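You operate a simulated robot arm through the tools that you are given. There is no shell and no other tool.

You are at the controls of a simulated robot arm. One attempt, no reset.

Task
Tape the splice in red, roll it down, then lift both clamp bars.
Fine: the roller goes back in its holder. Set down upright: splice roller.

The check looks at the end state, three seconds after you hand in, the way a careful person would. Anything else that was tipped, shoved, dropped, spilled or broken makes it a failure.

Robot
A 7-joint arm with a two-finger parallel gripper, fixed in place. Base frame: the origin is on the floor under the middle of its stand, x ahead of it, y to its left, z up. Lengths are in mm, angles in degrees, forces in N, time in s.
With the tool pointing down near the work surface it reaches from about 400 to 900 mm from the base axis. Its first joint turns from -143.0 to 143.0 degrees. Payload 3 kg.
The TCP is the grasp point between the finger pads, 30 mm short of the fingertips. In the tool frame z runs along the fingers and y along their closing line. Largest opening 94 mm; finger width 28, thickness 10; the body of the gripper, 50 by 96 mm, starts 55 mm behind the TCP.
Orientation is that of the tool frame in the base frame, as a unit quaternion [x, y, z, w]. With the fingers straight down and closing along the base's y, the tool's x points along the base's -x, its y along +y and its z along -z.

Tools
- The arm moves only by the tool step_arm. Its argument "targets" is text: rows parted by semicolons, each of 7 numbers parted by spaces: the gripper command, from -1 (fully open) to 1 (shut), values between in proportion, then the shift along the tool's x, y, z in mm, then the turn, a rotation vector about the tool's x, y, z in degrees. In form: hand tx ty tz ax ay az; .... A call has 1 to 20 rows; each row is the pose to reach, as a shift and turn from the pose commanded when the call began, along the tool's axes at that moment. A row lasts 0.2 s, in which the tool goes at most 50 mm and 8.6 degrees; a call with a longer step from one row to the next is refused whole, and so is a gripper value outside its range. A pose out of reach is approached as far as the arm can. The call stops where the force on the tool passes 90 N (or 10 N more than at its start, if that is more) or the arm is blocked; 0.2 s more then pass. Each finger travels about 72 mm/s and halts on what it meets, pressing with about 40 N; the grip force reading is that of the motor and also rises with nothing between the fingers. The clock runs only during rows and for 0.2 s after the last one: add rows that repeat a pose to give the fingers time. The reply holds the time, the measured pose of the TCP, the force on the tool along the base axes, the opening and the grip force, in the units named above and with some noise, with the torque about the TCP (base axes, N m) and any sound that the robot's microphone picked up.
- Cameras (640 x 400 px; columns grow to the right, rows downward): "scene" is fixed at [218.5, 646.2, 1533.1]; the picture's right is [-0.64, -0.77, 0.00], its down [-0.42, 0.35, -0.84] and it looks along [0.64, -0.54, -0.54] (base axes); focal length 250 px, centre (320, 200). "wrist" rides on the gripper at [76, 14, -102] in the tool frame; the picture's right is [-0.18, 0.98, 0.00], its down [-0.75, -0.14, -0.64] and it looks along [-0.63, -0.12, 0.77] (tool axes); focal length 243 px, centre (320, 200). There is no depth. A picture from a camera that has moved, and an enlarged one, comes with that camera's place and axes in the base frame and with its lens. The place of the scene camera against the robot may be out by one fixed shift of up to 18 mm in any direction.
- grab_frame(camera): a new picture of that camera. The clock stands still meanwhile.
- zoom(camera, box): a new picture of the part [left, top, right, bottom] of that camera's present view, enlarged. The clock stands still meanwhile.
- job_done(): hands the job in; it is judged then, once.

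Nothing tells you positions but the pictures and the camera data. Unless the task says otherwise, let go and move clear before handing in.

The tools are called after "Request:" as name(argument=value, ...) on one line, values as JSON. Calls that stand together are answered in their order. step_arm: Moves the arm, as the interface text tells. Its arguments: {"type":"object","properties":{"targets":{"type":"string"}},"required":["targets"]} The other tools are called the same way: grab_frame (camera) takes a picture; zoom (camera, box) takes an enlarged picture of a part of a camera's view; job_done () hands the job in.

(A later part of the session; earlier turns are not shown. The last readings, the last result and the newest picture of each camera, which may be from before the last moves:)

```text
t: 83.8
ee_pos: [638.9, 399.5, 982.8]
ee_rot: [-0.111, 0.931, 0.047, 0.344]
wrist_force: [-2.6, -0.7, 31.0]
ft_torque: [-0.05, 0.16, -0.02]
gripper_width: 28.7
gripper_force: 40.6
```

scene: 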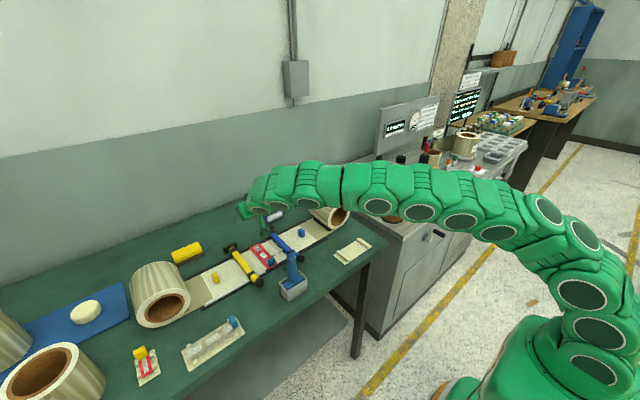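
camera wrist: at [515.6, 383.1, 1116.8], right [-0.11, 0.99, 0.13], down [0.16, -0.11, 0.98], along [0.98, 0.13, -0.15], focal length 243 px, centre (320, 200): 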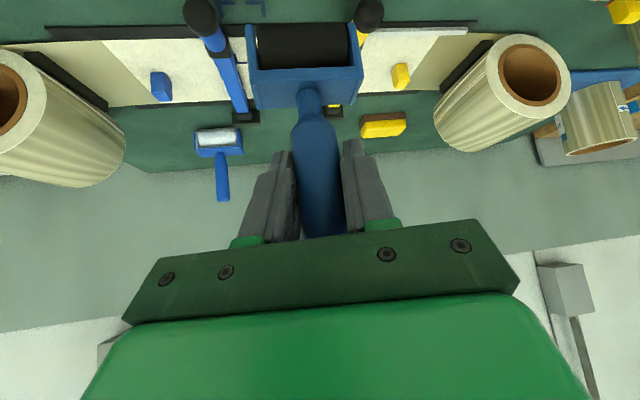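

The roller is seated on the holder floor (33 N). I'll ease off the pressure and open the fingers.

Request:
step_arm(targets="1 -0.8 0 -1 0 0 0; 1 -0.8 0 -1 0 0 0; 0.3 -0.8 0 -1 0 0 0; 0 -0.8 0 -1 0 0 0; -0.2 -0.8 0 -1 0 0 0; -0.2 -0.8 0 -1 0 0 0")

Request:
grab_frame(camera="wrist")

Request:
zoom(camera="scene", box=[270, 240, 334, 300])

```text
t: 85.2
ee_pos: [638.3, 398.1, 981.8]
ee_rot: [-0.11, 0.932, 0.046, 0.343]
wrist_force: [0.6, -0.5, -0.5]
ft_torque: [-0.02, -0.03, -0.02]
gripper_width: 56.2
gripper_force: 0.1
```

```text
taken
camera wrist: at [513.5, 384.6, 1011.7], right [-0.1, 0.99, 0.13], down [0.19, -0.11, 0.98], along [0.98, 0.12, -0.17], focal length 243 px, centre (320, 200)
```

wrist: 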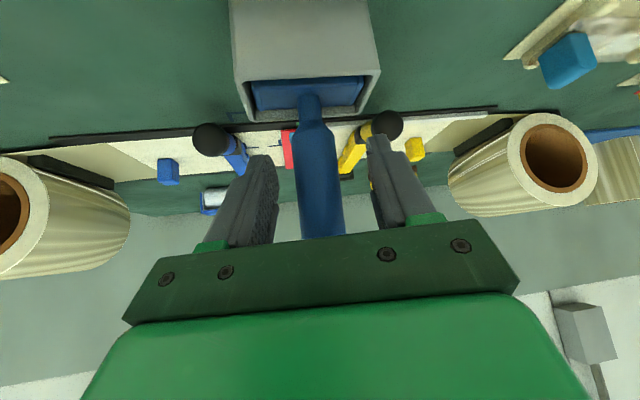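

```text
6.67 times, centred on (302, 270) of scene
camera zoom: at [218.5, 646.2, 1533.1], right [-0.64, -0.77, 0.0], down [-0.42, 0.35, -0.84], along [0.64, -0.54, -0.54], focal length 1667 px, centre (440, -267)
```

zoom: 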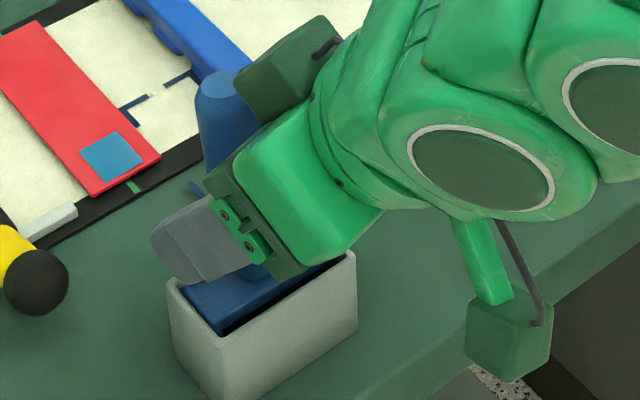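

The roller stands free in its holder. Backing straight out along the finger direction.

Request:
step_arm(targets="-0.2 0 0 -25 0 0 0; -0.2 0 0 -55 0 0 0; -0.2 0 0 -90 0 0 0; -0.2 0 0 -130 0 0 0; -0.2 0 0 -130 0 0 0")

Request:
zoom(camera="scene", box=[250, 220, 346, 300])

Request:
grab_frame(camera="wrist")

```text
t: 86.4
ee_pos: [557.7, 379.2, 1081.3]
ee_rot: [-0.11, 0.932, 0.046, 0.343]
wrist_force: [0.7, 0.6, 0.0]
ft_torque: [0.01, -0.01, -0.03]
gripper_width: 56.5
gripper_force: 0.0
```

```text
5.00 times, centred on (298, 260) of scene
camera zoom: at [218.5, 646.2, 1533.1], right [-0.64, -0.77, 0.0], down [-0.42, 0.35, -0.84], along [0.64, -0.54, -0.54], focal length 1250 px, centre (430, -100)
```

zoom: 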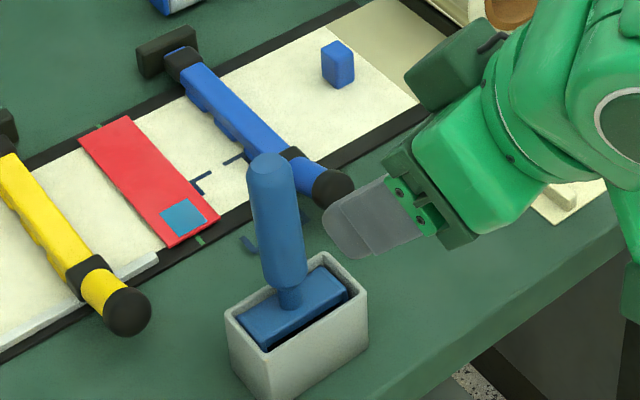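

```text
taken
camera wrist: at [432.3, 363.4, 1111.4], right [-0.1, 0.99, 0.13], down [0.19, -0.11, 0.98], along [0.98, 0.12, -0.17], focal length 243 px, centre (320, 200)
```

wrist: 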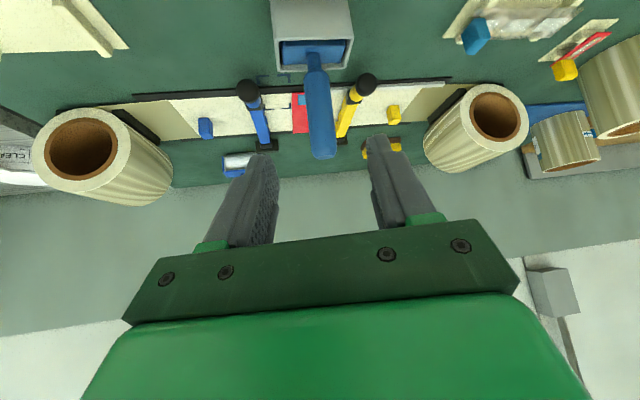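

The roller is back and upright in its holder, tape intact. Now the clamps: zooming from here at both bars and hinges.

Request:
zoom(camera="wrist", box=[220, 60, 420, 170])

Request:
zoom(camera="scene", box=[255, 215, 325, 265])

Request:
zoom(camera="scene", box=[215, 235, 285, 295])

```text
3.20 times, centred on (320, 115) of wrist
camera zoom: at [432.3, 363.4, 1111.4], right [-0.1, 0.99, 0.13], down [0.19, -0.11, 0.98], along [0.98, 0.12, -0.17], focal length 776 px, centre (320, 472)
```

zoom: 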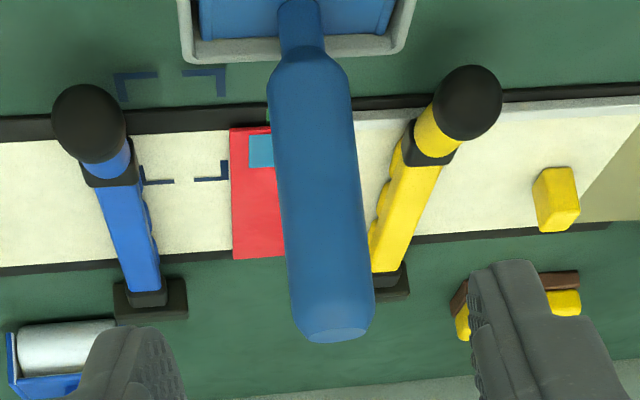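

```text
8.00 times, centred on (290, 240) of scene
camera zoom: at [218.5, 646.2, 1533.1], right [-0.64, -0.77, 0.0], down [-0.42, 0.35, -0.84], along [0.64, -0.54, -0.54], focal length 2000 px, centre (560, -120)
```

zoom: 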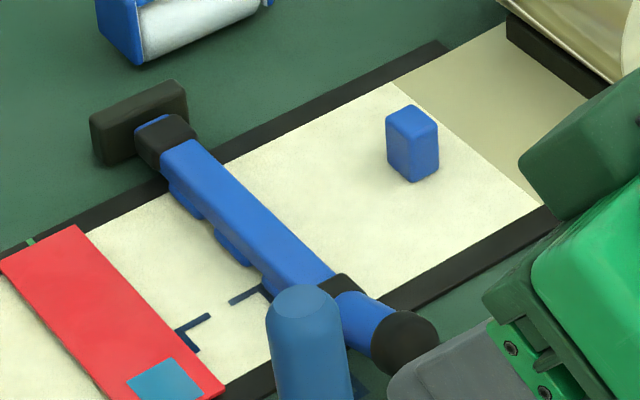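

```text
6.67 times, centred on (250, 265) of scene
camera zoom: at [218.5, 646.2, 1533.1], right [-0.64, -0.77, 0.0], down [-0.42, 0.35, -0.84], along [0.64, -0.54, -0.54], focal length 1667 px, centre (787, -233)
```

zoom: 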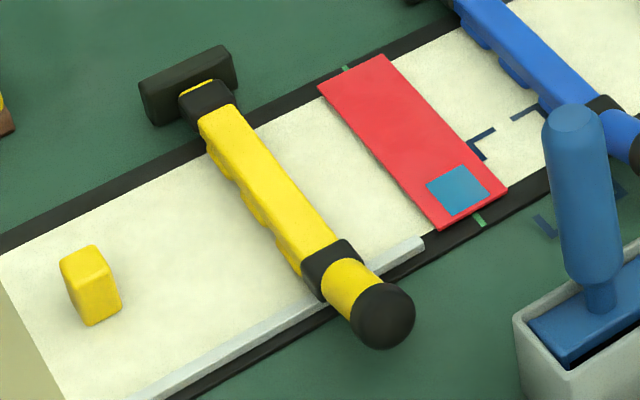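

The hinges are at the far ends (x≈905–910, bar axis z≈908), and the knobs at x≈702, z≈921 with the handle rising toward them. First blue: I'll rise clear of the roller, undo the yaw and tilt, and move above the blue handle at about (723, 327).

Request:
step_arm(targets="-0.2 -13 0.2 -15 3.1 -0.05 3.7; -0.2 -26 0.4 -30 6.3 -0.1 7.3; -0.2 -39 0.7 -46 9.42 -0.16 11.03; -0.2 -52 0.9 -61 9.42 -0.16 11.03; -0.2 -65 1.1 -76 9.42 -0.16 11.03; -0.2 -65 1.1 -76 9.42 -0.16 11.03")

Request:
step_arm(targets="-0.2 -12 -9 28 0 7 0; -0.2 -25 -17 56 0 14 0; -0.2 -37 -26 84 0 21 0; -0.2 -49 -35 112 0 28 0; -0.2 -61 -43 140 0 35 0; -0.2 -73.6 -52 168 0 40.5 0; -0.2 -73.6 -52 168 0 40.5 0")

Request:
grab_frame(camera="wrist")

Request:
grab_frame(camera="scene")

```text
t: 87.8
ee_pos: [555.7, 379.1, 1182.1]
ee_rot: [0.009, 0.938, 0.002, 0.346]
wrist_force: [0.0, 0.0, -0.2]
ft_torque: [-0.01, -0.04, 0.03]
gripper_width: 56.4
gripper_force: 0.0
```

```text
t: 89.4
ee_pos: [721.0, 325.7, 1101.4]
ee_rot: [0.007, 1.0, 0.005, 0.0]
wrist_force: [0.3, 0.8, -0.1]
ft_torque: [-0.02, -0.01, -0.01]
gripper_width: 56.3
gripper_force: 0.1
```

```text
taken
camera wrist: at [644.5, 340.5, 1204.1], right [0.2, 0.98, 0.01], down [0.75, -0.16, 0.64], along [0.63, -0.12, -0.77], focal length 243 px, centre (320, 200)
```

wrist: 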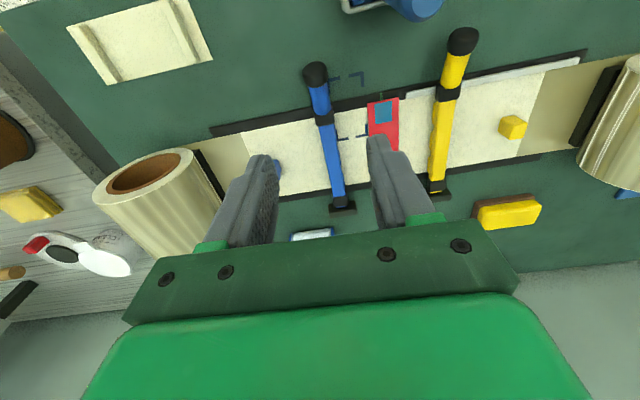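

```text
taken
```

scene: 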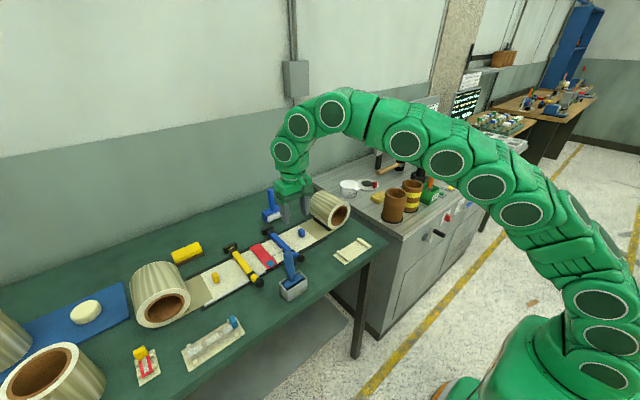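

I'm above the blue clamp, tool straight down (about 0.8° of yaw to trim). Zooming in on the bar.

Request:
zoom(camera="wrist", box=[260, 40, 400, 140])

Request:
zoom(camera="wrist", box=[280, 120, 400, 220])

Request:
zoom(camera="wrist", box=[340, 0, 500, 110])

```text
4.00 times, centred on (330, 90) of wrist
camera zoom: at [644.5, 340.5, 1204.1], right [0.2, 0.98, 0.01], down [0.75, -0.16, 0.64], along [0.63, -0.12, -0.77], focal length 970 px, centre (280, 640)
```

zoom: 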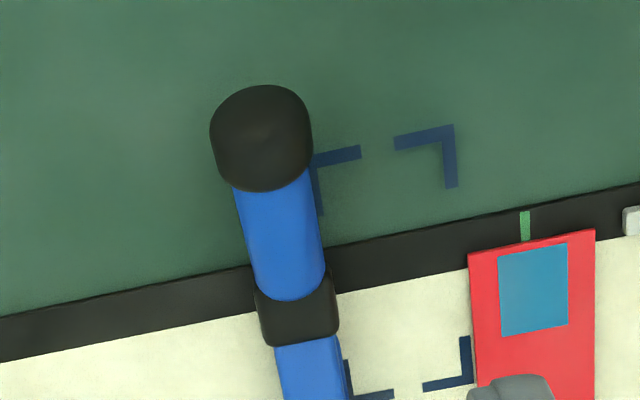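

```text
4.00 times, centred on (340, 170) of wrist
camera zoom: at [644.5, 340.5, 1204.1], right [0.2, 0.98, 0.01], down [0.75, -0.16, 0.64], along [0.63, -0.12, -0.77], focal length 970 px, centre (240, 320)
```

zoom: 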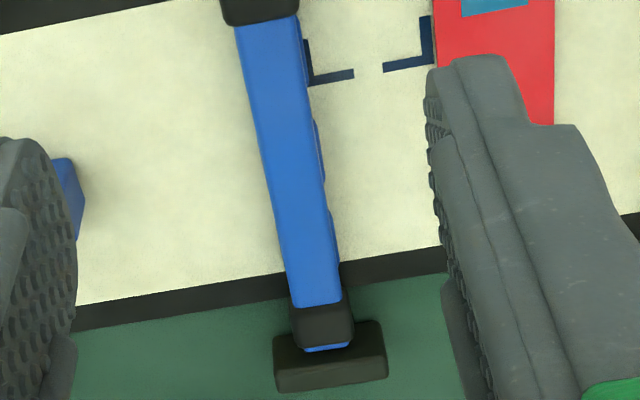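

```text
3.64 times, centred on (420, 55) of wrist
camera zoom: at [644.5, 340.5, 1204.1], right [0.2, 0.98, 0.01], down [0.75, -0.16, 0.64], along [0.63, -0.12, -0.77], focal length 882 px, centre (-44, 727)
```

zoom: 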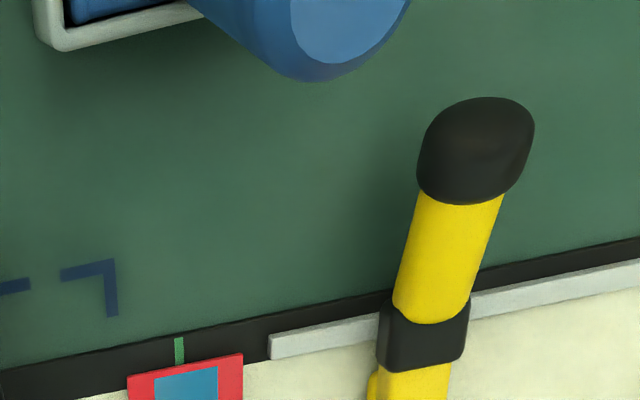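

The blue handle spans x 719–752 at y≈326, 22 mm thick, axis z≈915. I'll trim the yaw, centre at x≈735.5 and descend to just above it.

Request:
step_arm(targets="-0.2 -14.5 0.8 10 0.57 0 -0.8; -0.2 -14.5 0.8 50 0.57 0 -0.8; -0.2 -14.5 0.8 90 0.57 0 -0.8; -0.2 -14.5 0.8 125 0.57 0 -0.8; -0.2 -14.5 0.8 141 0.57 0 -0.8; -0.2 -14.5 0.8 141 0.57 0 -0.8")

Request:
grab_frame(camera="wrist")

Request:
zoom(camera="scene", box=[255, 195, 335, 265])

```text
t: 90.8
ee_pos: [734.0, 325.6, 959.8]
ee_rot: [0.001, 1.0, 0.0, 0.002]
wrist_force: [-0.1, -0.6, 0.1]
ft_torque: [-0.02, 0.02, 0.01]
gripper_width: 56.4
gripper_force: 0.0
```

```text
taken
camera wrist: at [658.5, 342.1, 1063.3], right [0.18, 0.98, 0.0], down [0.75, -0.14, 0.64], along [0.63, -0.12, -0.77], focal length 243 px, centre (320, 200)
```

wrist: 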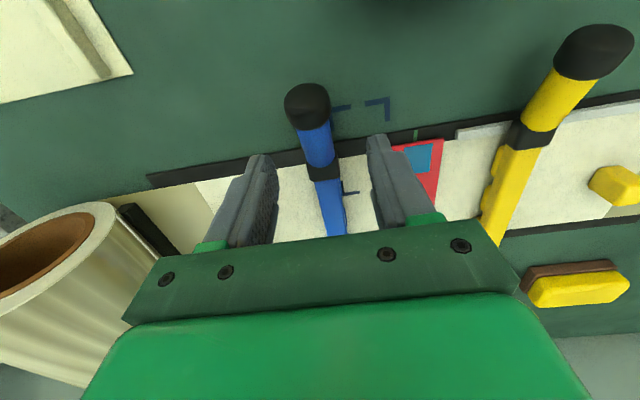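

```text
5.71 times, centred on (295, 230) of scene
camera zoom: at [218.5, 646.2, 1533.1], right [-0.64, -0.77, 0.0], down [-0.42, 0.35, -0.84], along [0.64, -0.54, -0.54], focal length 1429 px, centre (463, 29)
```

zoom: 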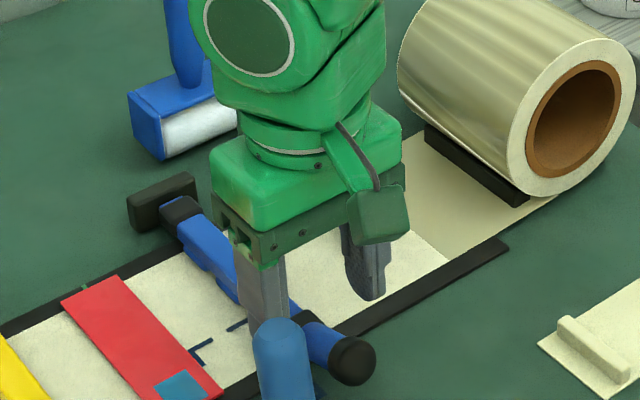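

Fingers straddle the blue handle from above. A quick enlargement to confirm centring.

Request:
zoom(camera="wrist", box=[240, 70, 400, 170])

```text
4.00 times, centred on (320, 120) of wrist
camera zoom: at [658.5, 342.1, 1063.3], right [0.18, 0.98, 0.0], down [0.75, -0.14, 0.64], along [0.63, -0.12, -0.77], focal length 970 px, centre (320, 520)
```

zoom: 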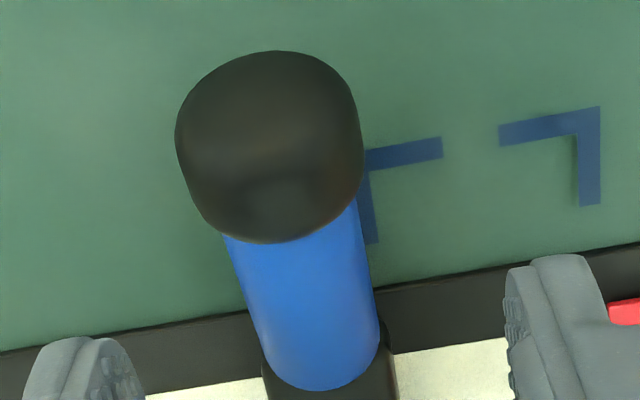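

Handle runs x 717–745 at y≈326. Shifting 2.5 mm toward the knob, descending to z=920 and closing on it.

Request:
step_arm(targets="-0.2 2.5 0.4 10 0 0 0; -0.2 2.5 0.4 25 0 0 0; -0.2 2.5 0.4 39 0 0 0; -0.2 2.5 0.4 39 0 0 0")

Request:
step_arm(targets="0.2 0 0 0 0 0 0; 0.5 0 0 0 0 0 0; 1 0 0 0 0 0 0; 1 0 0 0 0 0 0; 1 0 0 0 0 0 0")

Request:
grab_frame(camera="wrist")

Request:
zoom(camera="scene", box=[255, 195, 335, 265])

```text
t: 91.8
ee_pos: [733.2, 328.1, 921.1]
ee_rot: [0.0, 1.0, 0.0, 0.001]
wrist_force: [0.4, 0.6, 0.9]
ft_torque: [0.05, -0.01, -0.02]
gripper_width: 56.2
gripper_force: 0.1
```

```text
t: 93.0
ee_pos: [733.6, 325.2, 919.7]
ee_rot: [0.001, 1.0, -0.001, 0.001]
wrist_force: [-5.1, -43.4, 3.6]
ft_torque: [-0.12, 0.23, 0.65]
gripper_width: 21.6
gripper_force: 45.0
```

```text
taken
camera wrist: at [656.3, 340.6, 1024.0], right [0.19, 0.98, 0.0], down [0.75, -0.14, 0.64], along [0.63, -0.12, -0.77], focal length 243 px, centre (320, 200)
```

wrist: 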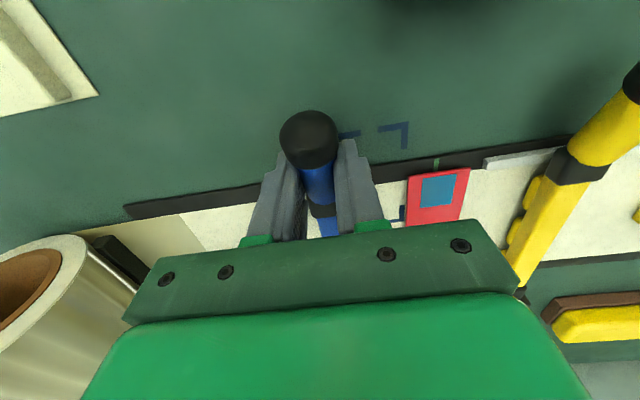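

```text
5.71 times, centred on (295, 230) of scene
camera zoom: at [218.5, 646.2, 1533.1], right [-0.64, -0.77, 0.0], down [-0.42, 0.35, -0.84], along [0.64, -0.54, -0.54], focal length 1429 px, centre (463, 29)
```

zoom: 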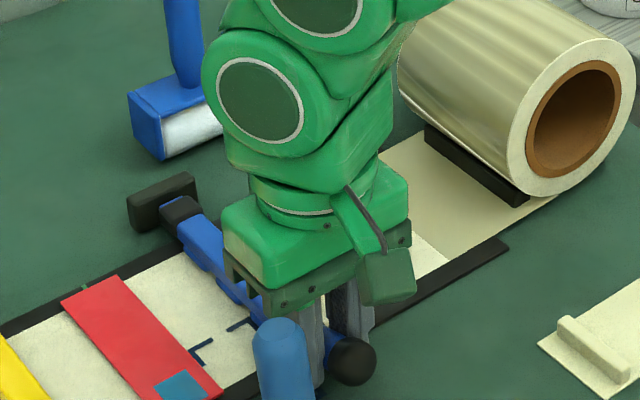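

Gripped (21.6 mm) but with a 43 N side load: the handle sits about 2 mm further −y. I'll shift the tool −y to relieve it.

Request:
step_arm(targets="1 0 -0.7 0 0 0 0; 1 0 -1.4 0 0 0 0; 1 0 -1.4 0 0 0 0")

```text
t: 93.8
ee_pos: [732.7, 326.4, 920.7]
ee_rot: [0.001, 1.0, 0.0, 0.0]
wrist_force: [-11.7, -45.4, 1.9]
ft_torque: [-0.19, 0.41, 0.58]
gripper_width: 21.6
gripper_force: 45.1
```

The side load didn't change, so I need to see which finger touches what. Zooming in on the grip.

Request:
zoom(camera="wrist", box=[240, 90, 400, 250])

Request:
zoom(camera="scene", box=[292, 235, 324, 265])

```text
2.50 times, centred on (320, 170) of wrist
camera zoom: at [656.4, 340.3, 1024.1], right [0.19, 0.98, 0.0], down [0.75, -0.14, 0.64], along [0.63, -0.12, -0.77], focal length 606 px, centre (320, 275)
```

zoom: 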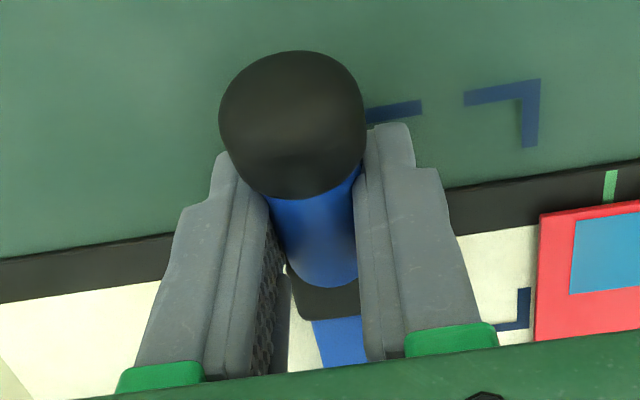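

```text
13.33 times, centred on (308, 250) of scene
camera zoom: at [218.5, 646.2, 1533.1], right [-0.64, -0.77, 0.0], down [-0.42, 0.35, -0.84], along [0.64, -0.54, -0.54], focal length 3333 px, centre (480, -467)
```

zoom: 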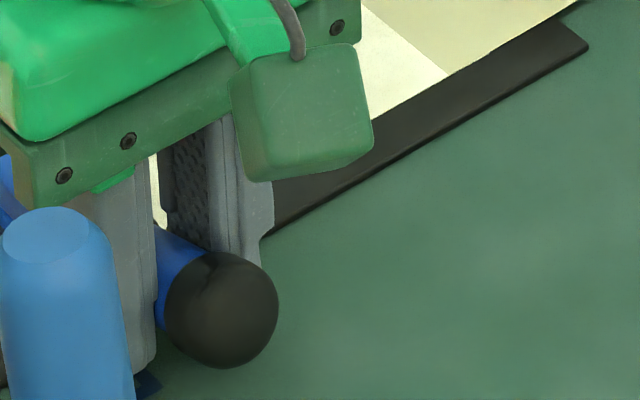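

Both pads seem to catch the knob's edge unevenly. I'll open, shift 4 mm toward the collar and 1 mm in −y, and grip again.

Request:
step_arm(targets="0.3 0 0 0 0 0 0; 0.3 0 0 0 0 0 0; 0.3 0 0 0 0 0 0")

Request:
step_arm(targets="0.3 -2 0 0 0 0 0; 0.3 -4 0 0 0 0 0; 0.3 -4 0 0 0 0 0")

Request:
zoom(camera="wrist", box=[240, 90, 400, 250])

```text
t: 94.6
ee_pos: [732.0, 327.1, 920.6]
ee_rot: [0.0, 1.0, 0.002, 0.002]
wrist_force: [0.1, 1.1, 0.0]
ft_torque: [0.0, -0.01, -0.02]
gripper_width: 33.0
gripper_force: 0.1
```

```text
t: 95.4
ee_pos: [736.8, 327.0, 922.0]
ee_rot: [0.0, 1.0, 0.001, 0.0]
wrist_force: [0.8, -0.5, 1.0]
ft_torque: [-0.01, 0.05, 0.01]
gripper_width: 32.8
gripper_force: 0.0
```

```text
2.50 times, centred on (320, 170) of wrist
camera zoom: at [660.6, 341.5, 1024.4], right [0.18, 0.98, 0.0], down [0.75, -0.14, 0.64], along [0.63, -0.12, -0.77], focal length 606 px, centre (320, 275)
```

zoom: 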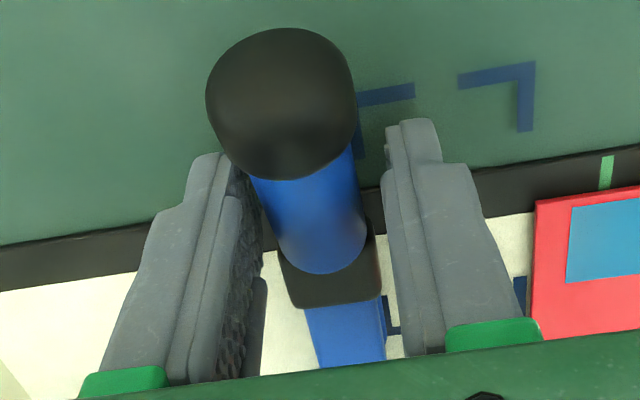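

Now the pads clear the knob. Closing again and reading the side force.

Request:
step_arm(targets="0.5 0 0 0 0 0 0; 0.7 0 0 0 0 0 0; 1 0 0 0 0 0 0; 1 0 0 0 0 0 0; 1 0 0 0 0 0 0")

Request:
zoom(camera="wrist", box=[240, 90, 400, 250])

```text
t: 96.6
ee_pos: [737.9, 325.5, 920.9]
ee_rot: [0.001, 1.0, 0.001, 0.0]
wrist_force: [-5.7, -25.5, 1.7]
ft_torque: [0.05, 0.18, 1.29]
gripper_width: 20.8
gripper_force: 45.0
```

```text
2.50 times, centred on (320, 170) of wrist
camera zoom: at [660.7, 340.4, 1024.4], right [0.19, 0.98, 0.0], down [0.75, -0.14, 0.64], along [0.63, -0.12, -0.77], focal length 606 px, centre (320, 275)
```

zoom: 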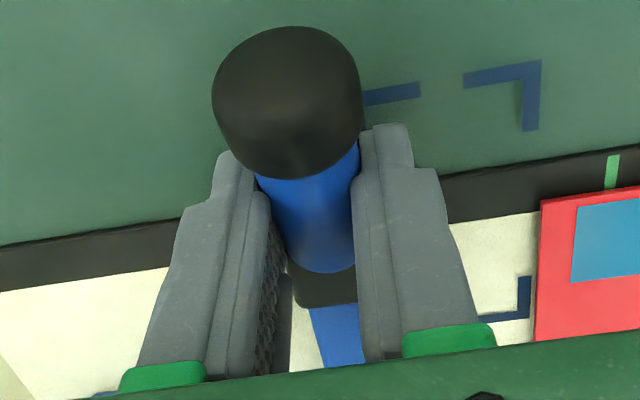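

The residual torque (+1.3 N·m about z) says the handle is yawed slightly relative to my fingers. I'll turn the tool +2.5° and ease 0.7 mm in −y.

Request:
step_arm(targets="1 0 -0.3 0 0 0 -1.2; 1 0 -0.7 0 0 0 -2.5; 1 0 -0.7 0 0 0 -2.5")

```text
t: 97.4
ee_pos: [736.9, 324.2, 921.8]
ee_rot: [-0.022, 1.0, 0.0, 0.0]
wrist_force: [-6.0, -19.8, -2.2]
ft_torque: [-0.73, 0.54, -1.28]
gripper_width: 21.8
gripper_force: 45.2
```

Torque flipped sign, so about half of that is right. Rotating back 1.2° and shifting another 1 mm in −y.

Request:
step_arm(targets="1 0 -0.5 0 0 0 0.6; 1 0 -1 0 0 0 1.2; 1 0 -1 0 0 0 1.2")

```text
t: 98.2
ee_pos: [736.9, 325.4, 921.0]
ee_rot: [-0.011, 1.0, 0.001, 0.002]
wrist_force: [-2.5, -1.1, -3.5]
ft_torque: [-0.43, 0.6, -1.24]
gripper_width: 21.5
gripper_force: 44.7
```

Side force is now gone. One more small yaw trim, then begin the lift.

Request:
step_arm(targets="1 0 0 0 0 0 0.7; 1 0 0 0 0 0 0.7")

```text
t: 98.8
ee_pos: [737.2, 325.5, 920.3]
ee_rot: [-0.005, 1.0, 0.002, 0.001]
wrist_force: [0.0, 7.1, -2.7]
ft_torque: [-0.3, 0.44, -1.27]
gripper_width: 21.2
gripper_force: 45.0
```

Lifting from the straight handle would make the collar wedge in the pads as the bar turns. Gripping the round knob instead lets it pivot freely, so I'll open and slide the fingers along to the knob at x≈706.

Request:
step_arm(targets="0.5 0 0 0 0 0 0; 0.2 0 0 0 0 0 0; 0 0 0 0 0 0 0; 0 0 0 0 0 0 0")

Request:
step_arm(targets="0 10 0.5 0 0 0 0.3; 0 20 0.9 0 0 0 0.5; 0 31 1.2 0 0 0 0.5; 0 31 1.2 0 0 0 0.5")

Request:
zoom(camera="wrist", box=[220, 80, 420, 240])

Request:
zoom(camera="scene", box=[265, 205, 345, 275])

```text
t: 99.8
ee_pos: [737.6, 325.0, 920.3]
ee_rot: [-0.005, 1.0, 0.001, 0.0]
wrist_force: [-0.4, 0.2, 0.1]
ft_torque: [-0.02, 0.01, -0.01]
gripper_width: 47.2
gripper_force: 0.1
```

```text
t: 100.8
ee_pos: [705.8, 326.0, 920.8]
ee_rot: [-0.001, 1.0, 0.0, 0.001]
wrist_force: [0.6, 0.3, 0.3]
ft_torque: [0.01, -0.02, 0.0]
gripper_width: 47.1
gripper_force: 0.1
```

```text
2.50 times, centred on (320, 160) of wrist
camera zoom: at [629.4, 340.2, 1024.4], right [0.18, 0.98, 0.0], down [0.75, -0.14, 0.64], along [0.63, -0.12, -0.77], focal length 606 px, centre (320, 300)
```

zoom: 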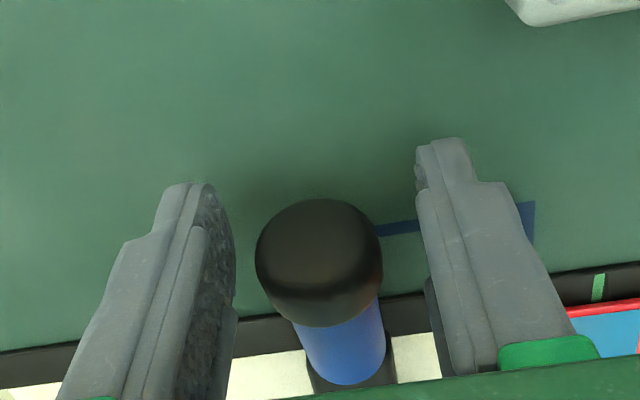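

```text
5.71 times, centred on (305, 240) of scene
camera zoom: at [218.5, 646.2, 1533.1], right [-0.64, -0.77, 0.0], down [-0.42, 0.35, -0.84], along [0.64, -0.54, -0.54], focal length 1429 px, centre (406, -29)
```

zoom: 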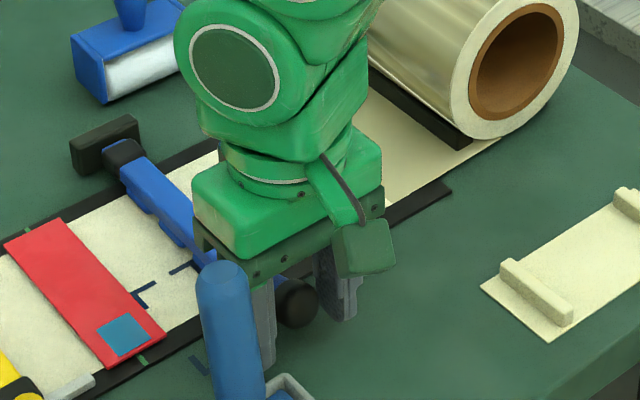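

The knob is centred between the pads at (704.5, 326). Closing on it.

Request:
step_arm(targets="0.2 1 0 0 0 0 0; 0.4 1 0 0 0 0 0; 1 1 0 0 0 0 0; 1 1 0 0 0 0 0; 1 1 0 0 0 0 0")

```text
t: 102.0
ee_pos: [705.0, 325.6, 921.6]
ee_rot: [0.0, 1.0, -0.001, 0.0]
wrist_force: [-0.8, -7.9, 0.2]
ft_torque: [-0.01, -0.01, -0.06]
gripper_width: 22.6
gripper_force: 44.7
```

Balanced grip on the knob. Starting the lift along an arc about the hinge, first 6° slowly, to check the forces.

Request:
step_arm(targets="1 -0.3 0 -3.5 0 -1 0; 1 -1 0 -10.3 0 -3 0; 1 -2.6 0 -20.6 0 -6 0; 1 -2.6 0 -20.6 0 -6 0")

Request:
zoom(camera="scene", box=[255, 205, 335, 275])

```text
t: 103.0
ee_pos: [706.4, 325.4, 942.0]
ee_rot: [0.0, 0.999, 0.0, 0.052]
wrist_force: [-13.7, -7.6, -2.8]
ft_torque: [-0.18, 1.05, -0.54]
gripper_width: 21.2
gripper_force: 44.9
```

```text
5.71 times, centred on (295, 240) of scene
camera zoom: at [218.5, 646.2, 1533.1], right [-0.64, -0.77, 0.0], down [-0.42, 0.35, -0.84], along [0.64, -0.54, -0.54], focal length 1429 px, centre (463, -29)
```

zoom: 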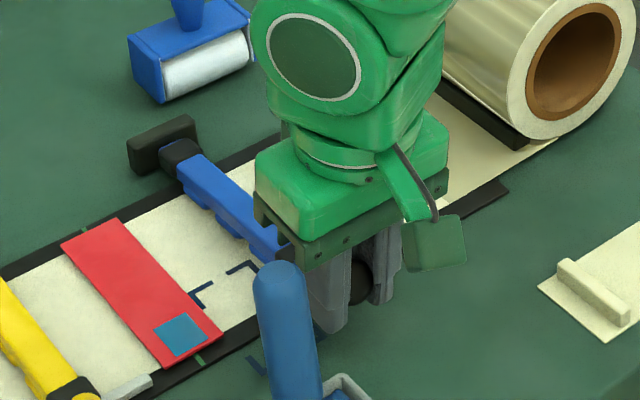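

The bar is rising. The −14 N in x says my arc was slightly too far forward; I'll adjust the pivot estimate and continue to 25°.

Request:
step_arm(targets="1 -3 0 -13.5 0 -4 0; 1 -9.1 0 -29.6 0 -9 0; 1 -16.5 0 -45.2 0 -14 0; 1 -25.3 0 -60.1 0 -19 0; 1 -25.3 0 -60.1 0 -19 0")

Request:
zoom(camera="scene", box=[245, 185, 335, 275])

```text
t: 104.2
ee_pos: [725.9, 325.7, 1004.7]
ee_rot: [0.0, 0.976, 0.0, 0.217]
wrist_force: [-11.6, -9.1, -0.1]
ft_torque: [-0.49, 1.32, -0.49]
gripper_width: 21.1
gripper_force: 45.2
```

```text
4.44 times, centred on (290, 230) of scene
camera zoom: at [218.5, 646.2, 1533.1], right [-0.64, -0.77, 0.0], down [-0.42, 0.35, -0.84], along [0.64, -0.54, -0.54], focal length 1111 px, centre (453, 67)
```

zoom: 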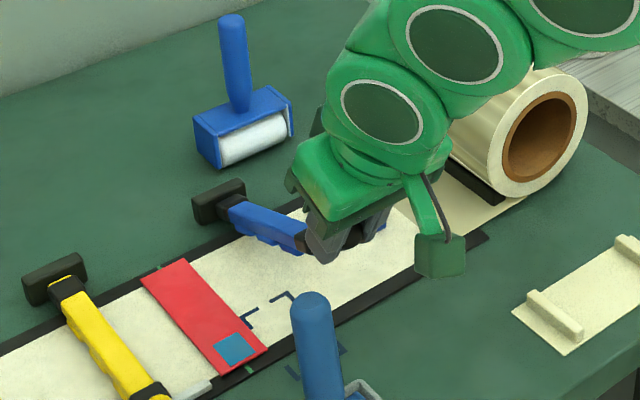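

The bar follows smoothly at 25°, moderate forces. Continuing to 50°.

Request:
step_arm(targets="1 -14.1 0 -10.1 0 -5 0; 1 -29 0 -18.8 0 -10 0; 1 -44.6 0 -26.3 0 -15 0; 1 -60.8 0 -32.4 0 -20 0; 1 -77.5 0 -36.9 0 -25 0; 1 -77.5 0 -36.9 0 -25 0")

Request:
zoom(camera="scene", box=[235, 175, 335, 275])

```text
t: 105.6
ee_pos: [781.1, 325.7, 1071.7]
ee_rot: [-0.001, 0.906, 0.001, 0.424]
wrist_force: [-12.0, -11.3, 11.8]
ft_torque: [-0.56, 0.44, -0.37]
gripper_width: 21.2
gripper_force: 44.9
```

```text
4.00 times, centred on (285, 225) of scene
camera zoom: at [218.5, 646.2, 1533.1], right [-0.64, -0.77, 0.0], down [-0.42, 0.35, -0.84], along [0.64, -0.54, -0.54], focal length 1000 px, centre (460, 100)
```

zoom: 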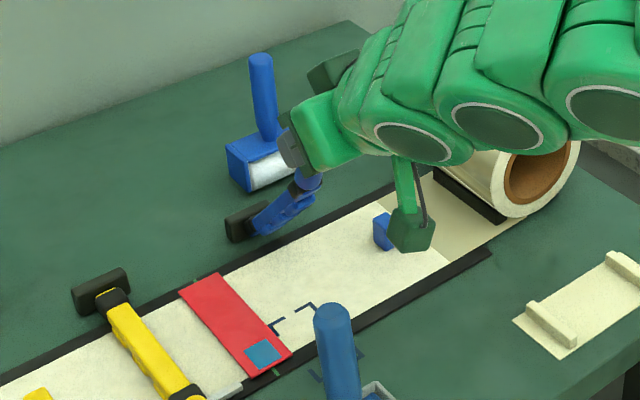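

Going well; the outward radial force (about 17 N) says the real radius is ~1 mm longer, so I'll correct that and continue to 78°.

Request:
step_arm(targets="1 -12 0 3.2 0 -3 0; 1 -24 0 6.5 0 -6 0; 1 -35.3 0 11.1 0 -9 0; 1 -46.5 0 15.8 0 -12 0; 1 -57.2 0 21.7 0 -15 0; 1 -67.6 0 27.7 0 -18 0; 1 -77.5 0 34.8 0 -21 0; 1 -87.2 0 42.1 0 -24 0; 1 -87.2 0 42.1 0 -24 0")

Request:
zoom(camera="scene", box=[225, 165, 335, 275])

```text
t: 107.6
ee_pos: [869.2, 325.5, 1110.1]
ee_rot: [-0.001, 0.799, 0.002, 0.602]
wrist_force: [-25.3, -1.9, -8.6]
ft_torque: [0.08, -0.18, 0.03]
gripper_width: 25.5
gripper_force: 44.9
```

```text
3.64 times, centred on (280, 220) of scene
camera zoom: at [218.5, 646.2, 1533.1], right [-0.64, -0.77, 0.0], down [-0.42, 0.35, -0.84], along [0.64, -0.54, -0.54], focal length 909 px, centre (466, 127)
```

zoom: 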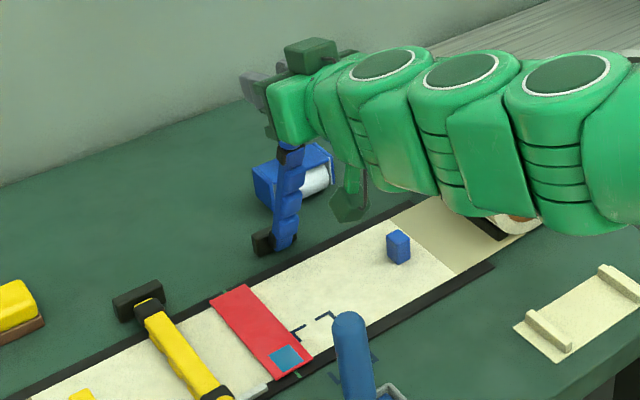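

The bar is nearly upright; there's 25 N resisting in x. Looking closer before going on.

Request:
grab_frame(camera="wrist")

Request:
zoom(camera="scene", box=[282, 190, 330, 245])

```text
taken
camera wrist: at [749.6, 340.1, 1066.2], right [0.05, 0.98, 0.18], down [-0.41, -0.14, 0.9], along [0.91, -0.12, 0.4], focal length 243 px, centre (320, 200)
```

wrist: 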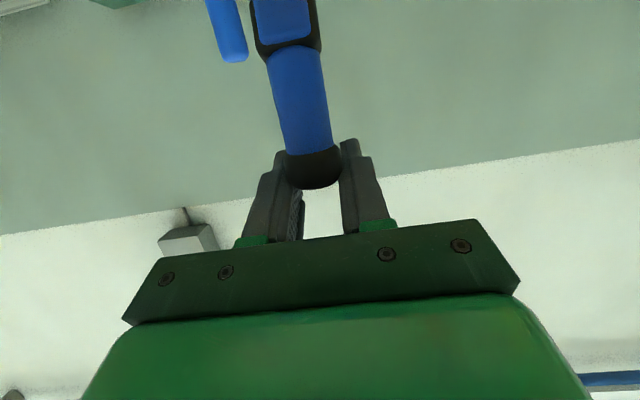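

```text
7.27 times, centred on (306, 218) of scene
camera zoom: at [218.5, 646.2, 1533.1], right [-0.64, -0.77, 0.0], down [-0.42, 0.35, -0.84], along [0.64, -0.54, -0.54], focal length 1818 px, centre (422, 73)
```

zoom: 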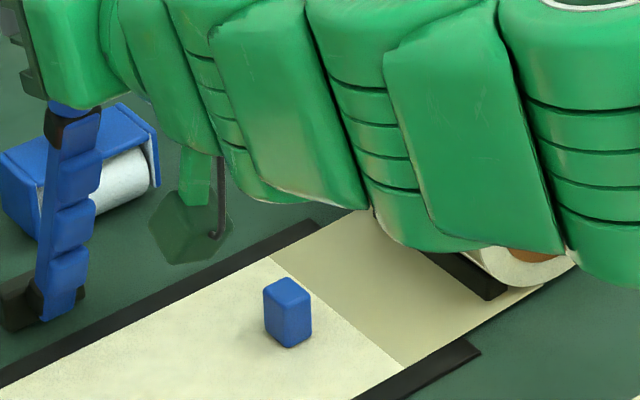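

Nothing looks blocked. I'll push on in small steps to see whether this is a stop or just friction.

Request:
step_arm(targets="1 -1.4 0 3.2 0 0 0; 1 -2.9 0 6.4 0 -1 0; 1 -2.9 0 6.4 0 -1 0")

Request:
step_arm(targets="1 -1.4 0 3.2 0 0 0; 1 -2.8 0 6.4 0 -1 0; 1 -2.8 0 6.4 0 -1 0")

```text
t: 108.4
ee_pos: [875.6, 325.6, 1112.2]
ee_rot: [-0.001, 0.793, 0.001, 0.61]
wrist_force: [0.3, 0.9, 0.1]
ft_torque: [-0.02, -0.01, 0.01]
gripper_width: 0.2
gripper_force: 33.0
```

```text
t: 109.2
ee_pos: [884.4, 326.1, 1112.1]
ee_rot: [0.001, 0.787, 0.0, 0.617]
wrist_force: [0.4, 0.1, 0.3]
ft_torque: [0.02, -0.04, 0.02]
gripper_width: 0.0
gripper_force: 33.3
```

The knob slipped out of the fingers. Checking where the bar is now.

Request:
grab_frame(camera="scene")

Request:
zoom(camera="scene", box=[225, 165, 335, 275])

Request:
grab_frame(camera="wrist")

```text
taken
```

scene: 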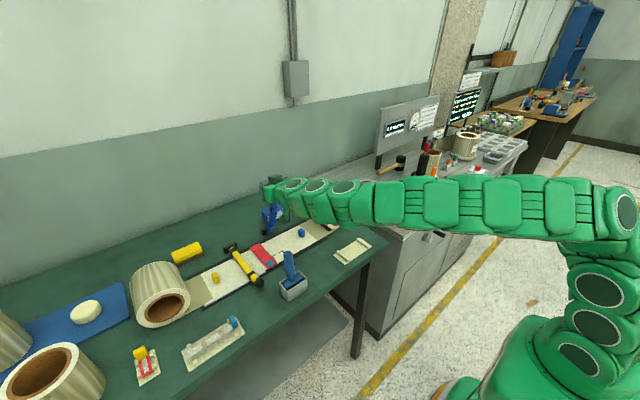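

```text
3.64 times, centred on (280, 220) of scene
camera zoom: at [218.5, 646.2, 1533.1], right [-0.64, -0.77, 0.0], down [-0.42, 0.35, -0.84], along [0.64, -0.54, -0.54], focal length 909 px, centre (466, 127)
```

zoom: 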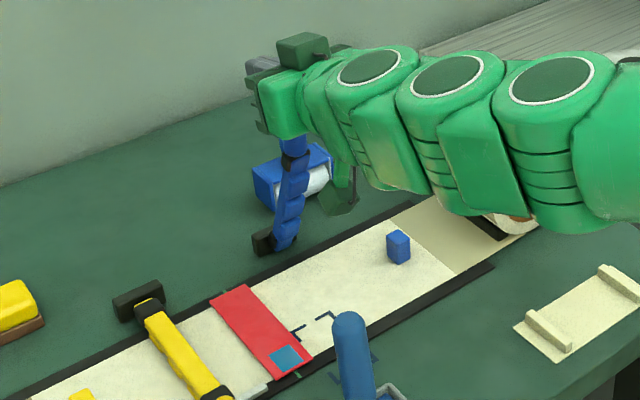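

```text
taken
camera wrist: at [765.1, 340.7, 1064.1], right [0.04, 0.98, 0.18], down [-0.44, -0.14, 0.89], along [0.9, -0.12, 0.43], focal length 243 px, centre (320, 200)
```

wrist: 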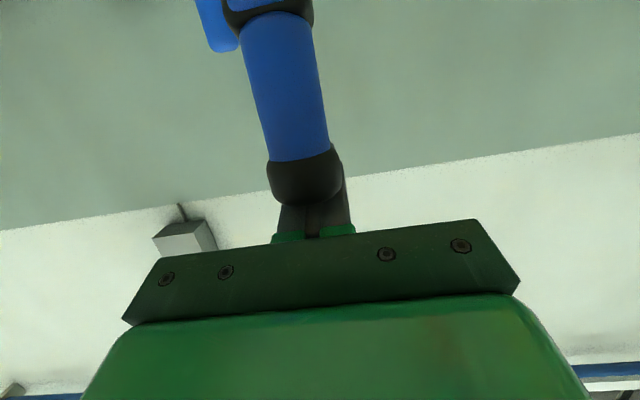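

The bar stays up on its own at roughly 72–75°, with no force on my tool. I'll wait a second without moving to see whether it holds.

Request:
step_arm(targets="1 0 0 0 0 0 0; 1 0 0 0 0 0 0; 1 0 0 0 0 0 0; 1 0 0 0 0 0 0; 1 0 0 0 0 0 0; 1 0 0 0 0 0 0")

Request:
grab_frame(camera="wrist")

Request:
zoom(camera="scene", box=[270, 180, 320, 245])

```text
t: 110.6
ee_pos: [883.8, 325.8, 1112.4]
ee_rot: [0.001, 0.788, -0.001, 0.615]
wrist_force: [0.3, -0.5, 0.2]
ft_torque: [0.03, 0.04, 0.0]
gripper_width: 0.2
gripper_force: 32.9
```

```text
taken
camera wrist: at [765.0, 340.7, 1064.0], right [0.04, 0.98, 0.18], down [-0.44, -0.14, 0.89], along [0.9, -0.12, 0.43], focal length 243 px, centre (320, 200)
```

wrist: 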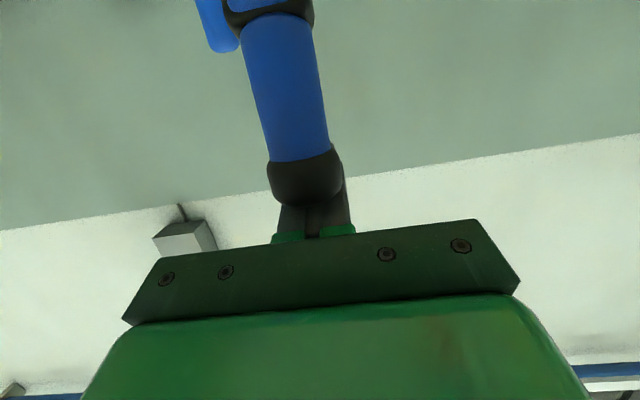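

```text
6.15 times, centred on (295, 212) of scene
camera zoom: at [218.5, 646.2, 1533.1], right [-0.64, -0.77, 0.0], down [-0.42, 0.35, -0.84], along [0.64, -0.54, -0.54], focal length 1538 px, centre (474, 123)
```

zoom: 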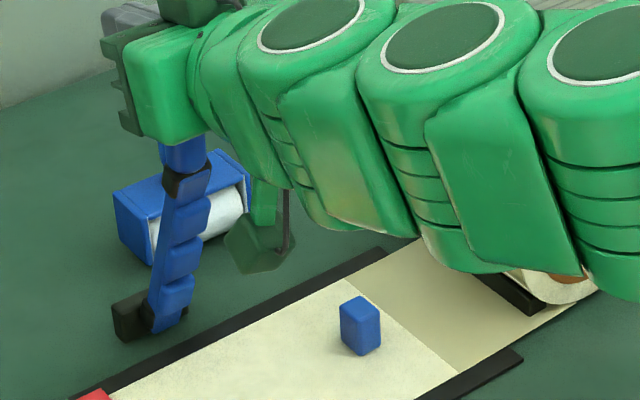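

The blue bar holds its raised position by itself. I'll lift the hand straight up off it, then back away, open, and look at the bar.

Request:
step_arm(targets="1 -16 0 -4 0 0 0; 1 -32 0 -8 0 0 0; 1 -48.6 0 -11.9 0 0 0; 1 -37 0 -60 0 0 0; 1 -25 0 -109 0 0 0; 1 -12.8 0 -157 0 0 0; 1 -12.8 0 -157 0 0 0")

Request:
grab_frame(camera="wrist")

Request:
zoom(camera="scene", box=[235, 180, 325, 260])

```text
refused: row 5 steps farther than a row can; nothing moved
```

```text
taken
camera wrist: at [765.0, 340.7, 1064.0], right [0.04, 0.98, 0.18], down [-0.44, -0.14, 0.89], along [0.9, -0.12, 0.43], focal length 243 px, centre (320, 200)
```

wrist: 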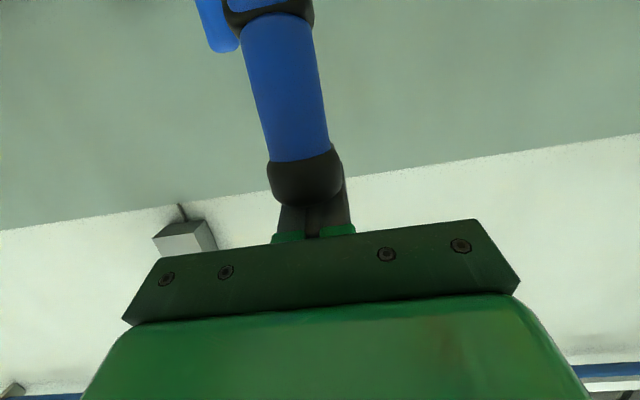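

```text
5.00 times, centred on (280, 220) of scene
camera zoom: at [218.5, 646.2, 1533.1], right [-0.64, -0.77, 0.0], down [-0.42, 0.35, -0.84], along [0.64, -0.54, -0.54], focal length 1250 px, centre (520, 100)
```

zoom: 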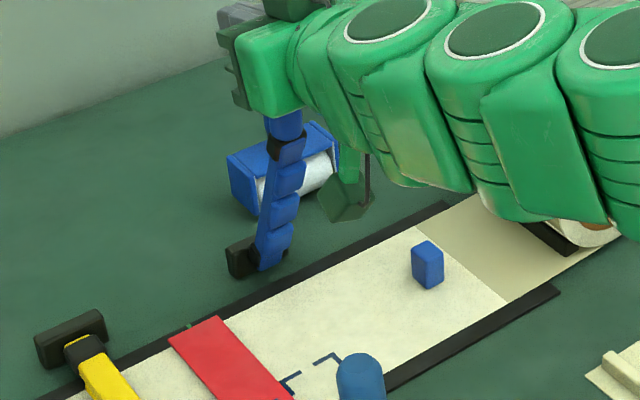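

A row was too long; nothing moved. Repeating the retreat with shorter steps.

Request:
step_arm(targets="1 -16 0 -4 0 0 0; 1 -32 0 -8 0 0 0; 1 -48.6 0 -11.9 0 0 0; 1 -40 0 -48 0 0 0; 1 -31 0 -85 0 0 0; 1 -22 0 -121 0 0 0; 1 -13 0 -157 0 0 0; 1 -13 0 -157 0 0 0")

Request:
grab_frame(camera="wrist")

Request:
zoom(camera="scene", box=[235, 180, 325, 260])

```text
t: 112.4
ee_pos: [733.7, 326.9, 1161.4]
ee_rot: [0.0, 0.788, 0.0, 0.616]
wrist_force: [-0.9, 1.5, 0.0]
ft_torque: [0.01, -0.01, 0.02]
gripper_width: 0.2
gripper_force: 33.1
```

```text
taken
camera wrist: at [615.6, 341.3, 1113.4], right [0.04, 0.98, 0.18], down [-0.44, -0.14, 0.89], along [0.9, -0.12, 0.43], focal length 243 px, centre (320, 200)
```

wrist: 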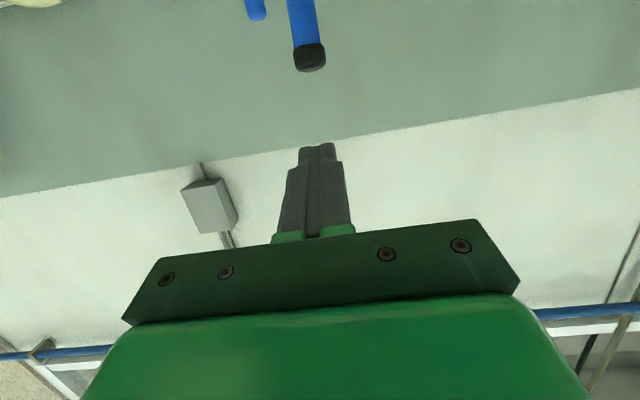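

```text
5.00 times, centred on (280, 220) of scene
camera zoom: at [218.5, 646.2, 1533.1], right [-0.64, -0.77, 0.0], down [-0.42, 0.35, -0.84], along [0.64, -0.54, -0.54], focal length 1250 px, centre (520, 100)
```

zoom: 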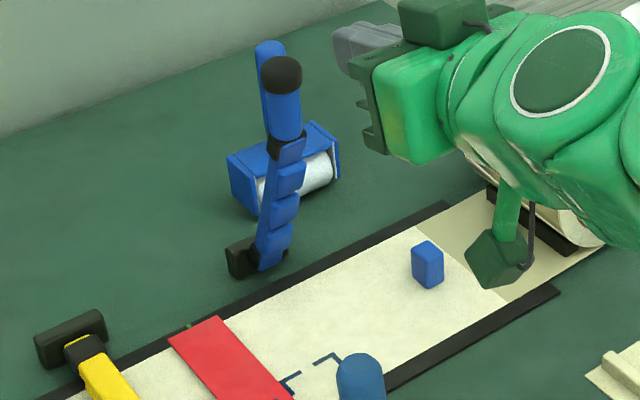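

The blue bar stands at about 74°, steady. Now for the yellow clamp: swinging the tool back to vertical while moving over, staying high above the roller handle.

Request:
step_arm(targets="0.8 3.3 7.3 -4.7 0 7.6 0; 0.6 6.6 14.6 -9.4 0 15.2 0; 0.4 10 21.9 -14.1 0 22.8 0; 0.2 13.3 29.2 -18.8 0 30.4 0; 0 16.6 36.5 -23.5 0 38 0; 0 20 43.8 -28.2 0 45.6 0; 0 23.3 51.1 -32.9 0 53.2 0; 0 26.6 58.4 -37.6 0 60.8 0; 0 30 65.7 -42.3 0 68.4 0; 0 33.3 73.1 -47.1 0 76.1 0; 0 33.3 73.1 -47.1 0 76.1 0")

Request:
grab_frame(camera="wrist")

Request:
grab_frame(camera="scene")

```text
t: 114.8
ee_pos: [680.6, 397.5, 1142.0]
ee_rot: [-0.001, 1.0, -0.001, -0.002]
wrist_force: [-0.9, -0.1, -0.5]
ft_torque: [0.02, 0.01, -0.02]
gripper_width: 47.0
gripper_force: 0.0
```

```text
taken
camera wrist: at [604.0, 413.0, 1245.5], right [0.18, 0.98, 0.0], down [0.76, -0.14, 0.64], along [0.63, -0.12, -0.77], focal length 243 px, centre (320, 200)
```

wrist: 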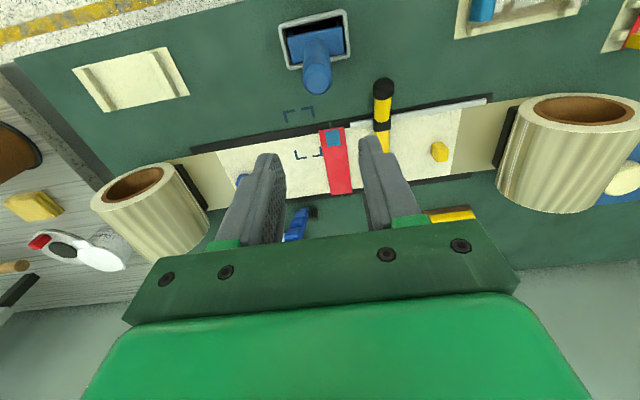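

```text
taken
```

scene: 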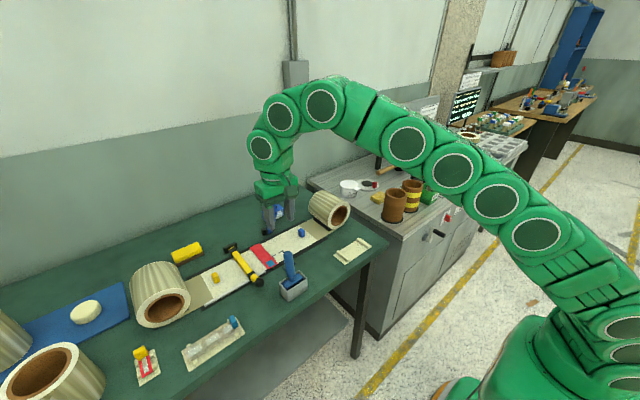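

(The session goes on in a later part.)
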